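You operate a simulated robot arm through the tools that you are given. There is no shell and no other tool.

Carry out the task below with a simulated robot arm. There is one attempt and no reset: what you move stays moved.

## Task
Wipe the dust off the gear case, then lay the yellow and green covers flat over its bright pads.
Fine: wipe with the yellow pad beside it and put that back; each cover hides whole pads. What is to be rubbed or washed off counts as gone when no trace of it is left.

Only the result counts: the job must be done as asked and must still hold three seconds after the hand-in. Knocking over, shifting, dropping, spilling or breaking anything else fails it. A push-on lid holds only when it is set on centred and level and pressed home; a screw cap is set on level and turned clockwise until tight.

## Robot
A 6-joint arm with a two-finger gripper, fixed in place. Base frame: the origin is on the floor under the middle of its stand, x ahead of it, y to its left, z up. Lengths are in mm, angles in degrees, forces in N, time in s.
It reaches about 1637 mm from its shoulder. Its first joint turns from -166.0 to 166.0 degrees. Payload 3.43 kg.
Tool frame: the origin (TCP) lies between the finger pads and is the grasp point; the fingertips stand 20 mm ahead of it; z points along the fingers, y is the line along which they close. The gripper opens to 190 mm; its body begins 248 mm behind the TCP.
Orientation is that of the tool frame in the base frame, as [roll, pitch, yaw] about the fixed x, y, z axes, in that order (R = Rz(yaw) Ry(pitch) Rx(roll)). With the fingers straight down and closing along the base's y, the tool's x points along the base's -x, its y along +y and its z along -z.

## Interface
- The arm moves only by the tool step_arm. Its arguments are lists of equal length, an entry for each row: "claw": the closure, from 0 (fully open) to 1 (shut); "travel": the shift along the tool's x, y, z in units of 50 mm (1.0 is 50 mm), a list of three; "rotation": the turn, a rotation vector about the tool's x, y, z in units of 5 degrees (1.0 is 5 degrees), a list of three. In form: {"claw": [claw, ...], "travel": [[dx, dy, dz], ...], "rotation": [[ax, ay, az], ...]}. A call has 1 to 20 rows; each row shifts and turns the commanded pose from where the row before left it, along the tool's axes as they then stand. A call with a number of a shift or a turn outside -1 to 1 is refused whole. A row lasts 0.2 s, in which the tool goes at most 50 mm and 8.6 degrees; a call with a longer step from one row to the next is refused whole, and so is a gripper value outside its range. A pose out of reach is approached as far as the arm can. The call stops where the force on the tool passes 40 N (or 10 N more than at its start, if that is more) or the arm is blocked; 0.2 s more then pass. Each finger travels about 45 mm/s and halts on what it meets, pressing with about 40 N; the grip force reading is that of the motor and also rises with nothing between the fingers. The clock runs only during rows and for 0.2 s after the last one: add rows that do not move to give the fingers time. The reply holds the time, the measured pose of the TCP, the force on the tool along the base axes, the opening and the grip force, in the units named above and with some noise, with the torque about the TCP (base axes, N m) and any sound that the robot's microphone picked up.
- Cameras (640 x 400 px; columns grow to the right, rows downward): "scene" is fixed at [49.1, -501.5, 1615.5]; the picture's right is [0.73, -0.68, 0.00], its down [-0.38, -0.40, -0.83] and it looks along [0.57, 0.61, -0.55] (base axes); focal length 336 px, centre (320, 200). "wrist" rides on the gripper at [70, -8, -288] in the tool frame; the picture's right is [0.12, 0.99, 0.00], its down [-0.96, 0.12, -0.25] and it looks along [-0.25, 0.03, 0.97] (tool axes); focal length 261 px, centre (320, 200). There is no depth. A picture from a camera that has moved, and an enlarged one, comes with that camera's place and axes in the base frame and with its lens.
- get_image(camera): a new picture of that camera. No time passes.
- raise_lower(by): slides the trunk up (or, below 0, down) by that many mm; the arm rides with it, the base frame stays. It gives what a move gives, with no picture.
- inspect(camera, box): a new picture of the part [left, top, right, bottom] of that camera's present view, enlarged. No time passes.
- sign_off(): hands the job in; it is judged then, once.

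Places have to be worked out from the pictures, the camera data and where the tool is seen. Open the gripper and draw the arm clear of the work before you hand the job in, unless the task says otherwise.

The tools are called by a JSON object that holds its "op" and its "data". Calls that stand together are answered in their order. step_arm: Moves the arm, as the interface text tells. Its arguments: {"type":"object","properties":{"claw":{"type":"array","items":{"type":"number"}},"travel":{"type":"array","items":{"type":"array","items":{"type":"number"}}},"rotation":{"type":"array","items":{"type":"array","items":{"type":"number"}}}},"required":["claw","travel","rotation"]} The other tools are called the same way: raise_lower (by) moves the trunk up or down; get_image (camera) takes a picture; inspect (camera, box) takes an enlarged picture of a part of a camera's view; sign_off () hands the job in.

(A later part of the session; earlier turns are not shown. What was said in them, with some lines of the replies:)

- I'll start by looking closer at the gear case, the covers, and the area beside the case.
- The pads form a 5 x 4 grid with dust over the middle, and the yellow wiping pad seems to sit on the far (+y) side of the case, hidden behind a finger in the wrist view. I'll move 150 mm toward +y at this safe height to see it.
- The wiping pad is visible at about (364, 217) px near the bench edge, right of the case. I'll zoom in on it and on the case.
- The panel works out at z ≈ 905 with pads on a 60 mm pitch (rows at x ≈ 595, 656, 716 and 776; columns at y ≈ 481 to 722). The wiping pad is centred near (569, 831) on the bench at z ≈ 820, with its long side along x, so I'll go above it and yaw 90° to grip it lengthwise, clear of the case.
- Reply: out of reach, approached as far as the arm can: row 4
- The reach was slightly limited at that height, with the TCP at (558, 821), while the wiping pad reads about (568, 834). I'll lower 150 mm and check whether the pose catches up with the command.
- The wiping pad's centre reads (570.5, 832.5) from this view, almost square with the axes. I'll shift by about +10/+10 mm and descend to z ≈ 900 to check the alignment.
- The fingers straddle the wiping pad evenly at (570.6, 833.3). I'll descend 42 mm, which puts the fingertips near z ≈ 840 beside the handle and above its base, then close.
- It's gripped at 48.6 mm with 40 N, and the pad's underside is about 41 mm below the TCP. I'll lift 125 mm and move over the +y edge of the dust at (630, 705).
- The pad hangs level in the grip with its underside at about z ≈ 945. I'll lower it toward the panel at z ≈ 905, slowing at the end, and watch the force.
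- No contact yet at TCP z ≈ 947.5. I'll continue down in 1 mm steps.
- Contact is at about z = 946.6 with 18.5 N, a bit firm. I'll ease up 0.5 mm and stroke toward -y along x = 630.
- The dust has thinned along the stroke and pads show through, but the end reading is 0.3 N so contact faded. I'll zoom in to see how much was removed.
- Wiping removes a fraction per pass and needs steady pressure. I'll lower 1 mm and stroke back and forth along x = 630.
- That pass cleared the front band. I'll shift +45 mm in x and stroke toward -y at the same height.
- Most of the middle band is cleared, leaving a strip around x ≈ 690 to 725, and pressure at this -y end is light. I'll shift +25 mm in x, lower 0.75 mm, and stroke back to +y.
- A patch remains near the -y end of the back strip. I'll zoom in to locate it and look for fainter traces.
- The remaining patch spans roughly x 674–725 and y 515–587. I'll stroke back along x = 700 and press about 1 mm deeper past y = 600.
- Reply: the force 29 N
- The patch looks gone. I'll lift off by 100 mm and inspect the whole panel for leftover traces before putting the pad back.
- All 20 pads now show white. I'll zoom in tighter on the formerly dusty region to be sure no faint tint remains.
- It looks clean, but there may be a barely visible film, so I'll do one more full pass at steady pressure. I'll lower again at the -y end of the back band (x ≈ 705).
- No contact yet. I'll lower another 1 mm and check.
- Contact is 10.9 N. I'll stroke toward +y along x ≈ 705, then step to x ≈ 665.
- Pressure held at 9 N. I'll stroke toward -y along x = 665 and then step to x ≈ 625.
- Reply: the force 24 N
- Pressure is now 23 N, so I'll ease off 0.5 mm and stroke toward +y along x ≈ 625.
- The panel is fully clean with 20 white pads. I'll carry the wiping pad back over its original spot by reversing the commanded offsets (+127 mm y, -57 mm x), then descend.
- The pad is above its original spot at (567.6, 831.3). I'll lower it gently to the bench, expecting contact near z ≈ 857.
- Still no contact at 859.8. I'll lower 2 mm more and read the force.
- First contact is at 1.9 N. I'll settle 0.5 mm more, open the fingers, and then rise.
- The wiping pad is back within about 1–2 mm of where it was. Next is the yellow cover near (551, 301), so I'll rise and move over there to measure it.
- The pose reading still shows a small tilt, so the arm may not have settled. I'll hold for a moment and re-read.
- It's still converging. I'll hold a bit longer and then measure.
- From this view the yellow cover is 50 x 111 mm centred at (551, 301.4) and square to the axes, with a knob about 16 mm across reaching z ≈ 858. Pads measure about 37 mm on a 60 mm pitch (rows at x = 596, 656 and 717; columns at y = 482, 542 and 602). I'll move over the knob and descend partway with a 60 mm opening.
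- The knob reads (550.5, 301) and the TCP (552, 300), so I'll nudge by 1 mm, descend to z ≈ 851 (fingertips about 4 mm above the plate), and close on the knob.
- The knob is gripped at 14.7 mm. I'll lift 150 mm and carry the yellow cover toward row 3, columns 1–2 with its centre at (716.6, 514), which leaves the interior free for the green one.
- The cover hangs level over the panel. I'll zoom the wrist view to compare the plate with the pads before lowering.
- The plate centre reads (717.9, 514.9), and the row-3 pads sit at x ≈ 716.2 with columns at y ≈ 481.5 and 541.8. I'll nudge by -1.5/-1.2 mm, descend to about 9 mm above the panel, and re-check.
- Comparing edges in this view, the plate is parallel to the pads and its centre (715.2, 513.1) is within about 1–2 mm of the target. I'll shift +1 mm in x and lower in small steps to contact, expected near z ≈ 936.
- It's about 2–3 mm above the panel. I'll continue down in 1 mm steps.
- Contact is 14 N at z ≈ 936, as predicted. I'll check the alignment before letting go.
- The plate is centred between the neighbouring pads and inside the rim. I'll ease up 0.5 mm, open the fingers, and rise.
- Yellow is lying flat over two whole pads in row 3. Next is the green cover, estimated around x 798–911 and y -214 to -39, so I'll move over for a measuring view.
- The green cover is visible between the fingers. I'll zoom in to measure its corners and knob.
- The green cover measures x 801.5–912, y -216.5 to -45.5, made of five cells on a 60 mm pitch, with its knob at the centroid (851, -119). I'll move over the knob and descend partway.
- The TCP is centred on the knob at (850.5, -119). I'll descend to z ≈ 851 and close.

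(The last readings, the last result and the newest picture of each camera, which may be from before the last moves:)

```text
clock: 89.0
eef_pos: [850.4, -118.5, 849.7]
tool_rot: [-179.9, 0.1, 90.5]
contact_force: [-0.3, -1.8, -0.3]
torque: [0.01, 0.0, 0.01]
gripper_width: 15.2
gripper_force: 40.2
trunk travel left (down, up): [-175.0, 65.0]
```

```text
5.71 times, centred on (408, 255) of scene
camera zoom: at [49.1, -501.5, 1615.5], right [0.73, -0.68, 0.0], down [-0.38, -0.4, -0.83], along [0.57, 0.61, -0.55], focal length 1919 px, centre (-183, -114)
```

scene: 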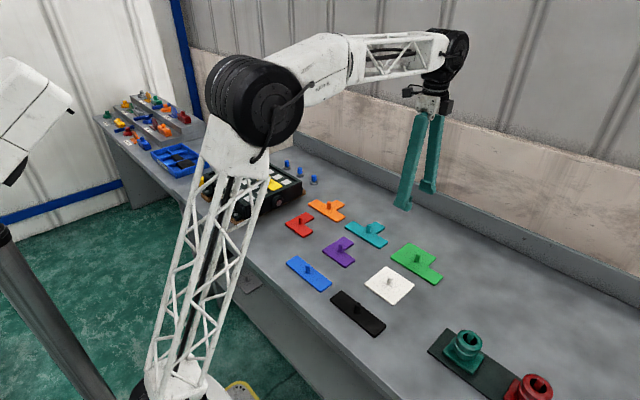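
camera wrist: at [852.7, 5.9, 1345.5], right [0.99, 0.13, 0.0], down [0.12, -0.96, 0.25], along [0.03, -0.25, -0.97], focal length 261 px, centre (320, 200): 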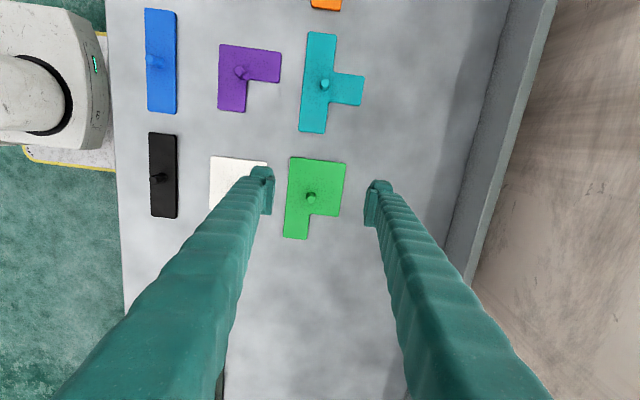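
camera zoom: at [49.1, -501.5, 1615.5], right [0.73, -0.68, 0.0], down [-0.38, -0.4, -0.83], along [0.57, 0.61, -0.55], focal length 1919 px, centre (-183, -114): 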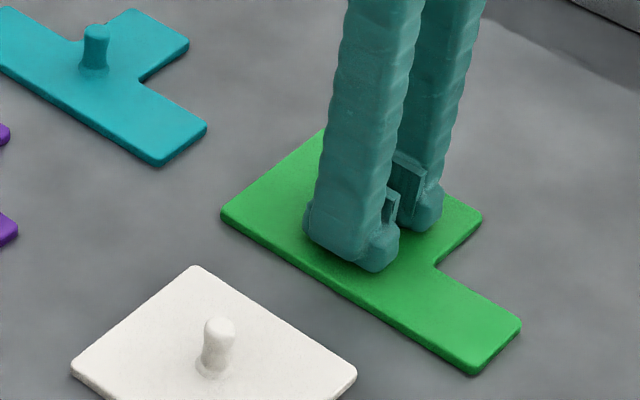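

Gripped at 15.2 mm. I'll lift 170 mm and check that the cover hangs level.

{"op": "step_arm", "data": {"claw": [1, 1, 1, 1, 1, 1, 1], "travel": [[0, 0, -0.2], [0, 0, -0.5], [0, 0, -0.7], [0, 0, -0.7], [0, 0, -0.7], [0, 0, -0.6], [0, 0, 0]], "rotation": [[0, 0, 0], [0, 0, 0], [0, 0, 0], [0, 0, 0], [0, 0, 0], [0, 0, 0], [0, 0, 0]]}}

{"op": "get_image", "data": {"camera": "scene"}}

```text
clock: 90.6
eef_pos: [850.4, -118.6, 1018.7]
tool_rot: [180.0, 0.0, 90.5]
contact_force: [-0.3, 0.0, -1.2]
torque: [-0.02, -0.02, -0.01]
gripper_width: 14.7
gripper_force: 39.7
trunk travel left (down, up): [-175.0, 65.0]
```

```text
taken
```

scene: 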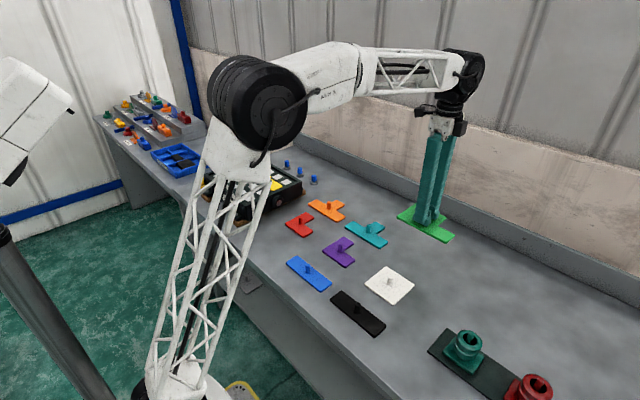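

The green cover is held level. I'll carry it across to above the target, with the knob at about (679, 615).

{"op": "step_arm", "data": {"claw": [1, 1, 1, 1, 1, 1, 1, 1, 1, 1, 1, 1, 1, 1, 1, 1, 1, 1, 1, 1], "travel": [[0.8647, -0.194, 0], [0.8647, -0.194, 0], [0.8647, -0.194, 0], [0.8647, -0.194, 0], [0.8647, -0.194, 0], [0.8647, -0.194, 0], [0.8647, -0.194, 0], [0.8647, -0.194, 0], [0.8647, -0.194, 0], [0.8647, -0.194, 0], [0.8647, -0.194, 0], [0.8647, -0.194, 0], [0.8647, -0.194, 0], [0.8647, -0.194, 0], [0.8647, -0.194, 0], [0.8647, -0.194, 0], [0.8647, -0.194, 0], [0, 0, 0], [0, 0, 0], [0, 0, 0]], "rotation": [[0, 0, 0], [0, 0, 0], [0, 0, 0], [0, 0, 0], [0, 0, 0], [0, 0, 0], [0, 0, 0], [0, 0, 0], [0, 0, 0], [0, 0, 0], [0, 0, 0], [0, 0, 0], [0, 0, 0], [0, 0, 0], [0, 0, 0], [0, 0, 0], [0, 0, 0], [0, 0, 0], [0, 0, 0], [0, 0, 0]]}}

{"op": "step_arm", "data": {"claw": [1, 1, 1, 1, 1], "travel": [[0, 0, 0], [0, 0, 0], [0, 0, 0], [0, 0, 0], [0, 0, 0]], "rotation": [[0, 0, 0], [0, 0, 0], [0, 0, 0], [0, 0, 0], [0, 0, 0]]}}

{"op": "get_image", "data": {"camera": "wrist"}}

{"op": "inspect", "data": {"camera": "wrist", "box": [220, 70, 420, 270]}}

{"op": "inspect", "data": {"camera": "scene", "box": [190, 110, 318, 190]}}

```text
clock: 94.8
eef_pos: [678.4, 616.8, 1019.6]
tool_rot: [-179.9, 0.0, 90.5]
contact_force: [0.1, -0.5, -1.3]
torque: [-0.02, 0.01, 0.02]
gripper_width: 14.5
gripper_force: 39.9
trunk travel left (down, up): [-175.0, 65.0]
```

```text
clock: 96.0
eef_pos: [678.4, 616.2, 1019.3]
tool_rot: [180.0, 0.0, 90.5]
contact_force: [1.0, 0.2, -1.4]
torque: [0.03, 0.0, 0.01]
gripper_width: 14.7
gripper_force: 40.2
trunk travel left (down, up): [-175.0, 65.0]
```

```text
taken
camera wrist: at [670.9, 687.4, 1307.9], right [0.99, 0.13, 0.0], down [0.12, -0.96, 0.25], along [0.03, -0.25, -0.97], focal length 261 px, centre (320, 200)
```

wrist: 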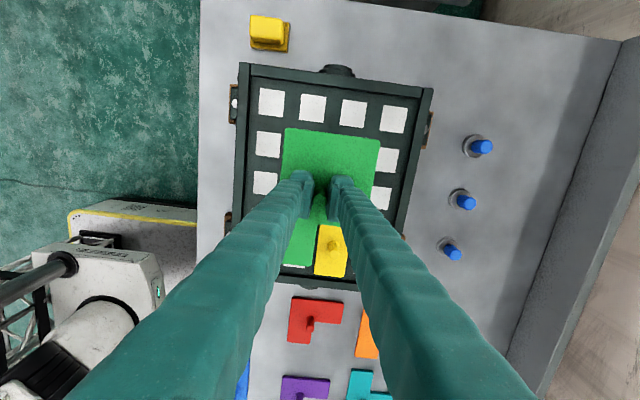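

```text
2.00 times, centred on (320, 170) of wrist
camera zoom: at [670.9, 687.4, 1307.9], right [0.99, 0.13, 0.0], down [0.12, -0.96, 0.25], along [0.03, -0.25, -0.97], focal length 521 px, centre (320, 260)
```

zoom: 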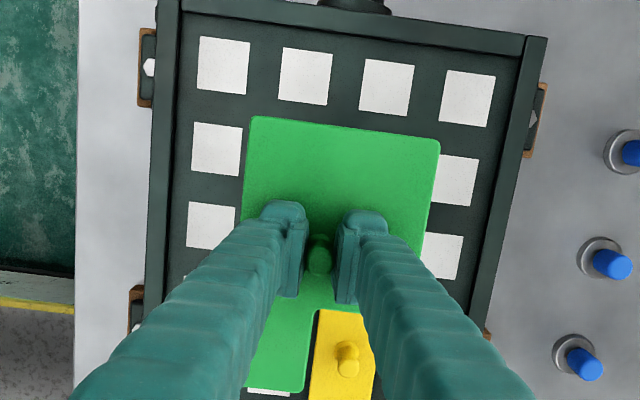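

```text
5.00 times, centred on (254, 150) of scene
camera zoom: at [49.1, -501.5, 1615.5], right [0.73, -0.68, 0.0], down [-0.38, -0.4, -0.83], along [0.57, 0.61, -0.55], focal length 1679 px, centre (650, 450)
```

zoom: 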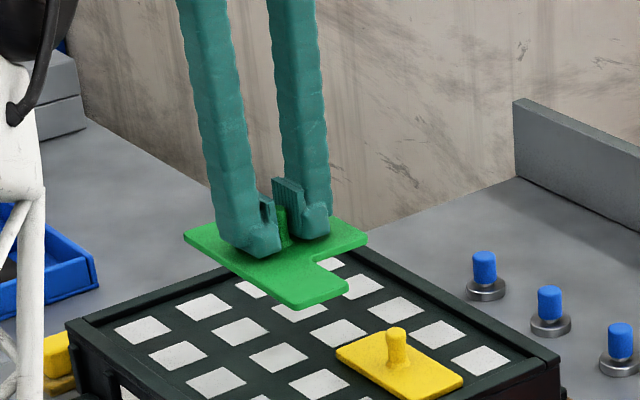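

The plate corners put it at x 630–741.5, y 517–688.6, right on the target (rows 2–3, columns 2–4, clear of yellow). I'll descend to about 12 mm above the panel and re-check.

{"op": "step_arm", "data": {"claw": [1, 1, 1, 1, 1], "travel": [[0, 0, 0.6], [0, 0, 0.5], [0, 0, 0.3], [0, 0, 0], [0, 0, 0]], "rotation": [[0, 0, 0], [0, 0, 0], [0, 0, 0], [0, 0, 0], [0, 0, 0]]}}

{"op": "inspect", "data": {"camera": "wrist", "box": [220, 70, 420, 270]}}

{"op": "inspect", "data": {"camera": "scene", "box": [206, 140, 302, 200]}}

```text
clock: 97.2
eef_pos: [678.9, 615.1, 949.3]
tool_rot: [180.0, 0.0, 90.5]
contact_force: [0.1, -1.2, -0.4]
torque: [0.04, -0.02, 0.02]
gripper_width: 14.6
gripper_force: 39.5
trunk travel left (down, up): [-175.0, 65.0]
```

```text
2.00 times, centred on (320, 170) of wrist
camera zoom: at [670.6, 686.3, 1236.9], right [0.99, 0.13, 0.0], down [0.12, -0.96, 0.25], along [0.03, -0.25, -0.97], focal length 521 px, centre (320, 260)
```

zoom: 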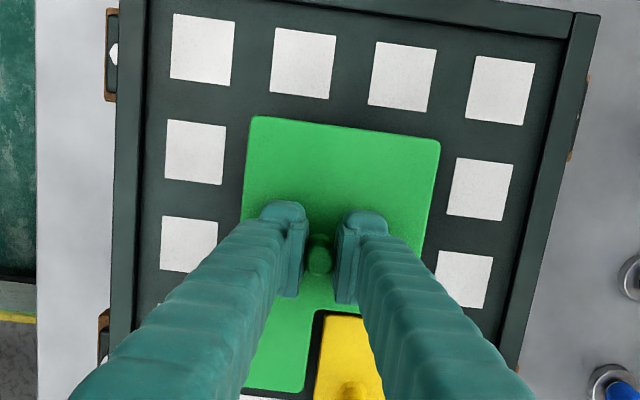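

```text
6.67 times, centred on (254, 170) of scene
camera zoom: at [49.1, -501.5, 1615.5], right [0.73, -0.68, 0.0], down [-0.38, -0.4, -0.83], along [0.57, 0.61, -0.55], focal length 2239 px, centre (760, 400)
```

zoom: 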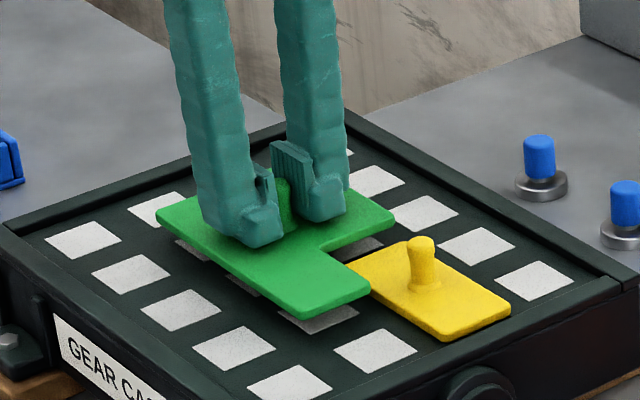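

The plate centre (685.4, 602) is within about 1 mm of the target and parallel to the pad rows. I'll nudge +1 mm in y and lower to near contact.

{"op": "step_arm", "data": {"claw": [1, 1, 1, 1, 1], "travel": [[0.02, 0, 0.1], [0, 0, 0.08], [0, 0, 0.04], [0, 0, 0], [0, 0, 0]], "rotation": [[0, 0, 0], [0, 0, 0], [0, 0, 0], [0, 0, 0], [0, 0, 0]]}}

{"op": "step_arm", "data": {"claw": [1, 1, 1, 1], "travel": [[0, 0, 0.02], [0, 0, 0.02], [0, 0, 0], [0, 0, 0]], "rotation": [[0, 0, 0], [0, 0, 0], [0, 0, 0], [0, 0, 0]]}}

{"op": "inspect", "data": {"camera": "scene", "box": [206, 140, 302, 200]}}

```text
clock: 98.4
eef_pos: [678.9, 615.9, 936.2]
tool_rot: [180.0, 0.0, 90.5]
contact_force: [-0.3, 0.2, -1.1]
torque: [0.0, 0.02, 0.02]
gripper_width: 14.7
gripper_force: 39.7
trunk travel left (down, up): [-175.0, 65.0]
```

```text
clock: 99.4
eef_pos: [679.1, 616.2, 936.2]
tool_rot: [180.0, 0.1, 90.6]
contact_force: [-0.4, 0.4, -1.9]
torque: [0.0, 0.01, 0.04]
gripper_width: 14.9
gripper_force: 39.9
trunk travel left (down, up): [-175.0, 65.0]
```

```text
6.67 times, centred on (254, 170) of scene
camera zoom: at [49.1, -501.5, 1615.5], right [0.73, -0.68, 0.0], down [-0.38, -0.4, -0.83], along [0.57, 0.61, -0.55], focal length 2239 px, centre (760, 400)
```

zoom: 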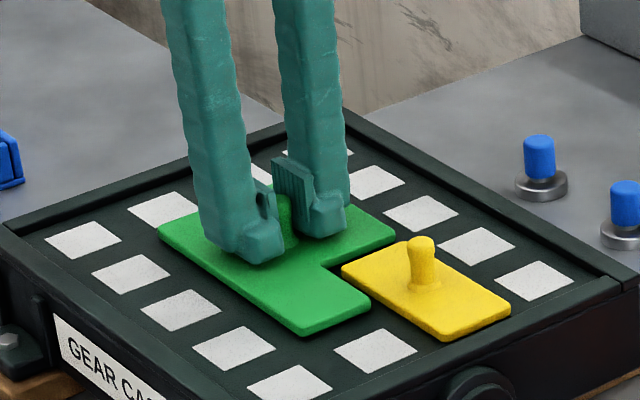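

Almost touching, still -1.9 N (just the cover's weight). I'll lower in 1 mm steps to contact.

{"op": "step_arm", "data": {"claw": [1, 1, 1, 1], "travel": [[0, 0, 0.02], [0, 0, 0.02], [0, 0, 0], [0, 0, 0]], "rotation": [[0, 0, 0], [0, 0, 0], [0, 0, 0], [0, 0, 0]]}}

{"op": "inspect", "data": {"camera": "wrist", "box": [220, 70, 420, 270]}}

{"op": "inspect", "data": {"camera": "scene", "box": [206, 140, 302, 200]}}

```text
clock: 100.4
eef_pos: [679.2, 615.8, 934.7]
tool_rot: [-180.0, 0.0, 90.4]
contact_force: [0.8, -1.5, 6.0]
torque: [-0.04, -0.01, 0.01]
gripper_width: 14.8
gripper_force: 40.0
trunk travel left (down, up): [-175.0, 65.0]
```

```text
2.00 times, centred on (320, 170) of wrist
camera zoom: at [671.2, 687.8, 1222.7], right [0.99, 0.13, 0.0], down [0.12, -0.96, 0.25], along [0.03, -0.25, -0.97], focal length 521 px, centre (320, 260)
```

zoom: 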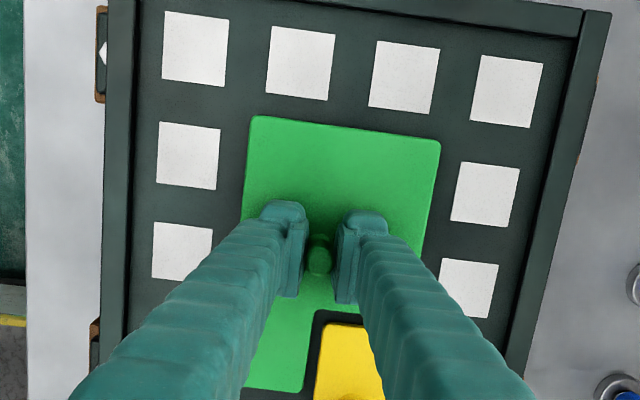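

```text
6.67 times, centred on (254, 170) of scene
camera zoom: at [49.1, -501.5, 1615.5], right [0.73, -0.68, 0.0], down [-0.38, -0.4, -0.83], along [0.57, 0.61, -0.55], focal length 2239 px, centre (760, 400)
```

zoom: 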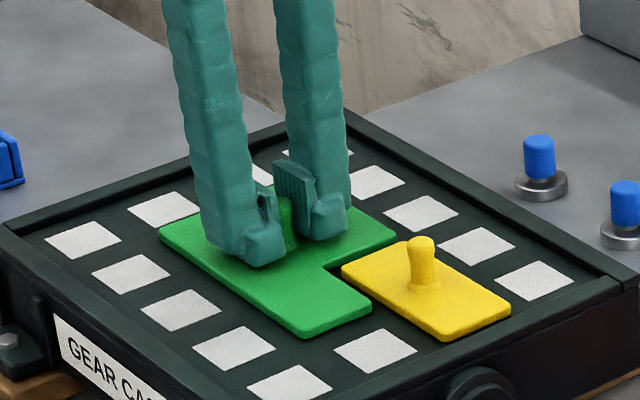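

Contact is 6 N, with the plate spanning x 630–741.6 and reaching y ≈ 689, centred over the five pads. I'll release and rise.

{"op": "step_arm", "data": {"claw": [1, 0.95, 0.9, 0.85, 0.8, 0.75, 0.7, 0.7, 0.7], "travel": [[0, 0, 0], [0, 0, 0], [0, 0, 0], [0, 0, 0], [0, 0, 0], [0, 0, 0], [0, 0, 0], [0, 0, 0], [0, 0, 0]], "rotation": [[0, 0, 0], [0, 0, 0], [0, 0, 0], [0, 0, 0], [0, 0, 0], [0, 0, 0], [0, 0, 0], [0, 0, 0], [0, 0, 0]]}}

{"op": "step_arm", "data": {"claw": [0.7, 0.7, 0.7, 0.7, 0.7, 0.7], "travel": [[0, 0, -0.3], [0, 0, -0.7], [0, 0, -0.7], [0, 0, -0.7], [0, 0, -0.6], [0, 0, 0]], "rotation": [[0, 0, 0], [0, 0, 0], [0, 0, 0], [0, 0, 0], [0, 0, 0], [0, 0, 0]]}}

{"op": "get_image", "data": {"camera": "wrist"}}

{"op": "inspect", "data": {"camera": "scene", "box": [200, 145, 312, 215]}}

```text
clock: 102.4
eef_pos: [678.9, 616.4, 933.2]
tool_rot: [180.0, 0.0, 90.5]
contact_force: [0.6, 0.5, -0.1]
torque: [0.01, 0.03, 0.02]
gripper_width: 57.0
gripper_force: 0.1
trunk travel left (down, up): [-175.0, 65.0]
```

```text
clock: 103.8
eef_pos: [680.1, 616.0, 1084.6]
tool_rot: [180.0, 0.1, 90.4]
contact_force: [-0.2, -0.8, -0.4]
torque: [0.0, -0.03, -0.04]
gripper_width: 57.1
gripper_force: 0.2
trunk travel left (down, up): [-175.0, 65.0]
```

```text
taken
camera wrist: at [671.5, 686.0, 1373.8], right [0.99, 0.13, 0.0], down [0.12, -0.96, 0.25], along [0.03, -0.25, -0.97], focal length 261 px, centre (320, 200)
```

wrist: 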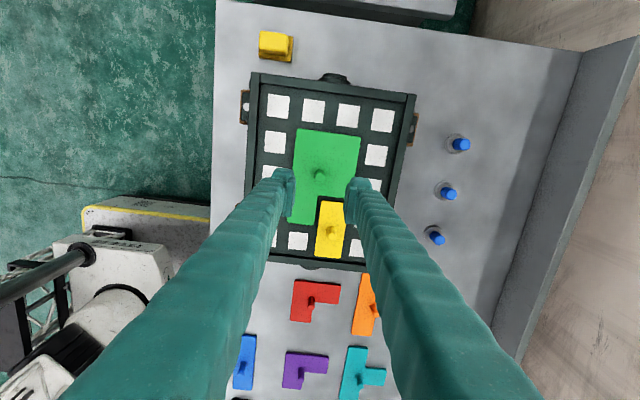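

```text
5.71 times, centred on (256, 180) of scene
camera zoom: at [49.1, -501.5, 1615.5], right [0.73, -0.68, 0.0], down [-0.38, -0.4, -0.83], along [0.57, 0.61, -0.55], focal length 1919 px, centre (686, 314)
```

zoom: 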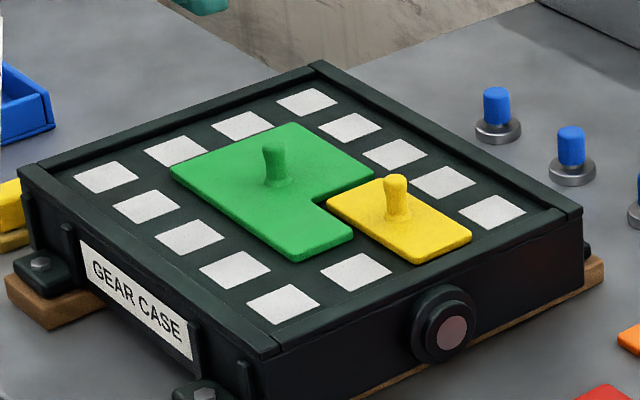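

Both covers lie flat: five pads under green, two under yellow, 13 still whole and visible. I'll shift back in -y for an unobstructed wrist view to check for leftover dust and alignment.

{"op": "step_arm", "data": {"claw": [0.6, 0.5, 0.4, 0.3, 0.2, 0.2, 0.2], "travel": [[-0.7, 0, 0], [-0.7, 0, 0], [-0.7, 0, 0], [-0.7, 0, 0], [-0.7, 0, 0], [0, 0, 0], [0, 0, 0]], "rotation": [[0, 0, 0], [0, 0, 0], [0, 0, 0], [0, 0, 0], [0, 0, 0], [0, 0, 0], [0, 0, 0]]}}

{"op": "get_image", "data": {"camera": "wrist"}}

{"op": "inspect", "data": {"camera": "wrist", "box": [230, 10, 430, 190]}}

{"op": "inspect", "data": {"camera": "wrist", "box": [240, 60, 350, 130]}}

```text
clock: 105.4
eef_pos: [681.2, 440.5, 1083.2]
tool_rot: [179.9, 0.0, 90.5]
contact_force: [-0.7, 0.7, 1.1]
torque: [0.03, -0.03, 0.01]
gripper_width: 151.7
gripper_force: 0.0
trunk travel left (down, up): [-175.0, 65.0]
```

```text
taken
camera wrist: at [673.6, 511.1, 1372.7], right [0.99, 0.13, 0.0], down [0.12, -0.96, 0.25], along [0.03, -0.25, -0.97], focal length 261 px, centre (320, 200)
```

wrist: 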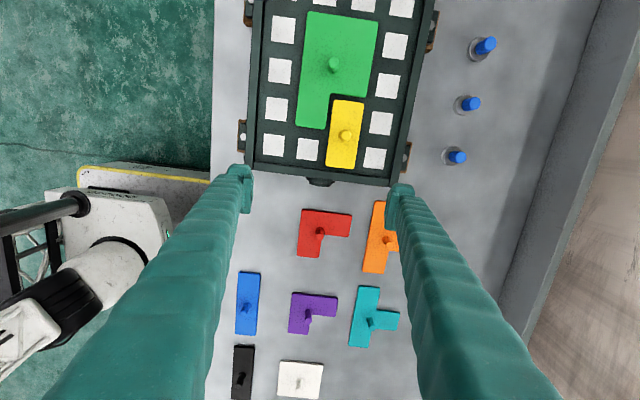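

```text
2.22 times, centred on (330, 100) of wrist
camera zoom: at [673.6, 511.1, 1372.7], right [0.99, 0.13, 0.0], down [0.12, -0.96, 0.25], along [0.03, -0.25, -0.97], focal length 579 px, centre (298, 422)
```

zoom: 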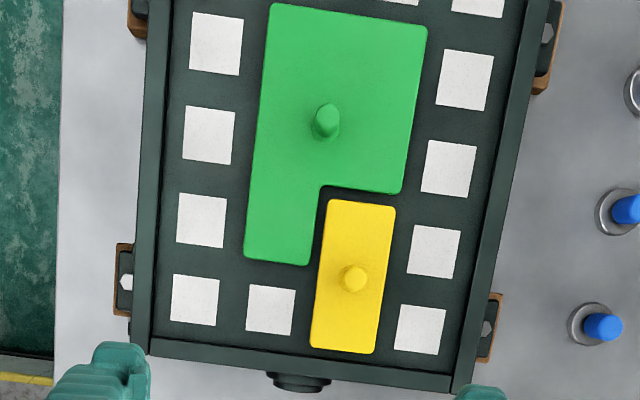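

```text
5.71 times, centred on (295, 95) of wrist
camera zoom: at [673.6, 511.1, 1372.7], right [0.99, 0.13, 0.0], down [0.12, -0.96, 0.25], along [0.03, -0.25, -0.97], focal length 1489 px, centre (463, 800)
```

zoom: 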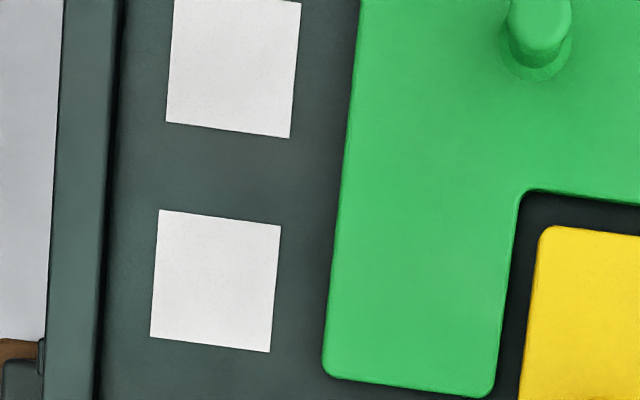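

The wiped area is clean, no pad is partly covered, and both covers lie flat. I'll open the gripper fully and draw the arm up and back from the work.

{"op": "step_arm", "data": {"claw": [0.1, 0, 0, 0, 0, 0, 0, 0], "travel": [[0, 0, -0.6], [0, 0, -0.6], [0, -0.8, 0], [0, -0.8, 0], [0, -0.8, 0], [0, -0.8, 0], [0, 0, 0], [0, 0, 0]], "rotation": [[0, 0, 0], [0, 0, 0], [0, 0, 0], [0, 0, 0], [0, 0, 0], [0, 0, 0], [0, 0, 0], [0, 0, 0]]}}

{"op": "get_image", "data": {"camera": "scene"}}

{"op": "inspect", "data": {"camera": "scene", "box": [190, 140, 318, 220]}}

```text
clock: 107.2
eef_pos: [517.2, 439.7, 1143.9]
tool_rot: [-180.0, 0.0, 90.5]
contact_force: [0.7, 0.2, -0.3]
torque: [-0.01, -0.01, -0.02]
gripper_width: 190.1
gripper_force: 0.1
trunk travel left (down, up): [-175.0, 65.0]
```

```text
taken
```

scene: 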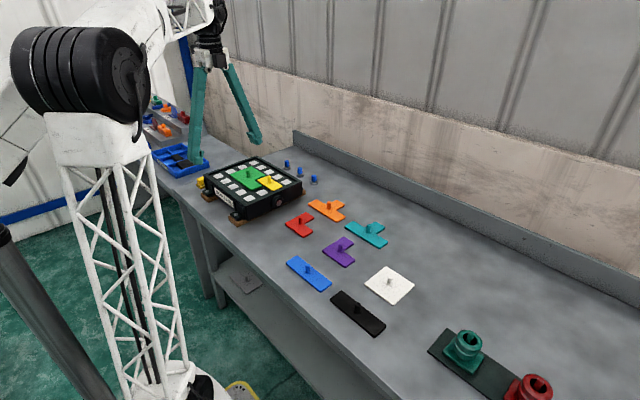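

```text
5.00 times, centred on (254, 180) of scene
camera zoom: at [49.1, -501.5, 1615.5], right [0.73, -0.68, 0.0], down [-0.38, -0.4, -0.83], along [0.57, 0.61, -0.55], focal length 1679 px, centre (650, 300)
```

zoom: 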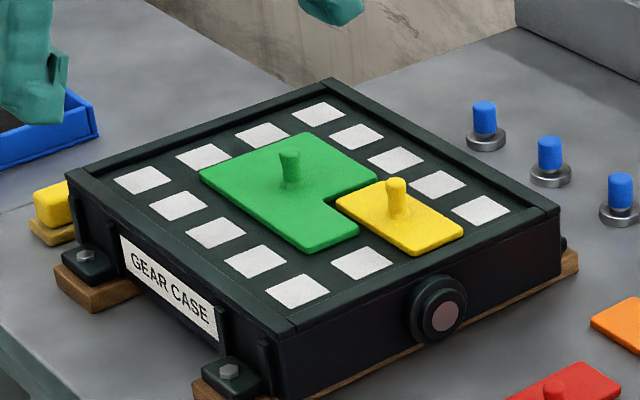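

The case is clean, the wiping pad is back on its spot, and both covers lie flat over whole pads. The arm is clear with the gripper open, so I'm handing the job in.

{"op": "sign_off", "data": {}}

```text
The job is handed in.
```

I've handed the job in: the gear case is wiped clean and the yellow and green covers lie flat over its pads.

- **Dust:** I wiped the panel with the yellow pad, then went over it a second time. The last close-ups showed no dust left.
- **Wiping pad:** It is back beside the case, within about 1–2 mm of where it started.
- **Yellow cover:** It hides two whole pads in the third row from the label side, at the end nearest the other covers.
- **Green cover:** It hides five whole pads in the middle: three in the second row and two in the third. It sits next to the yellow cover without touching it.
- **Other pads:** The other 13 are fully uncovered, with none partly hidden.

The other covers and objects stayed where they were. The gripper is open and the arm is clear of the work.
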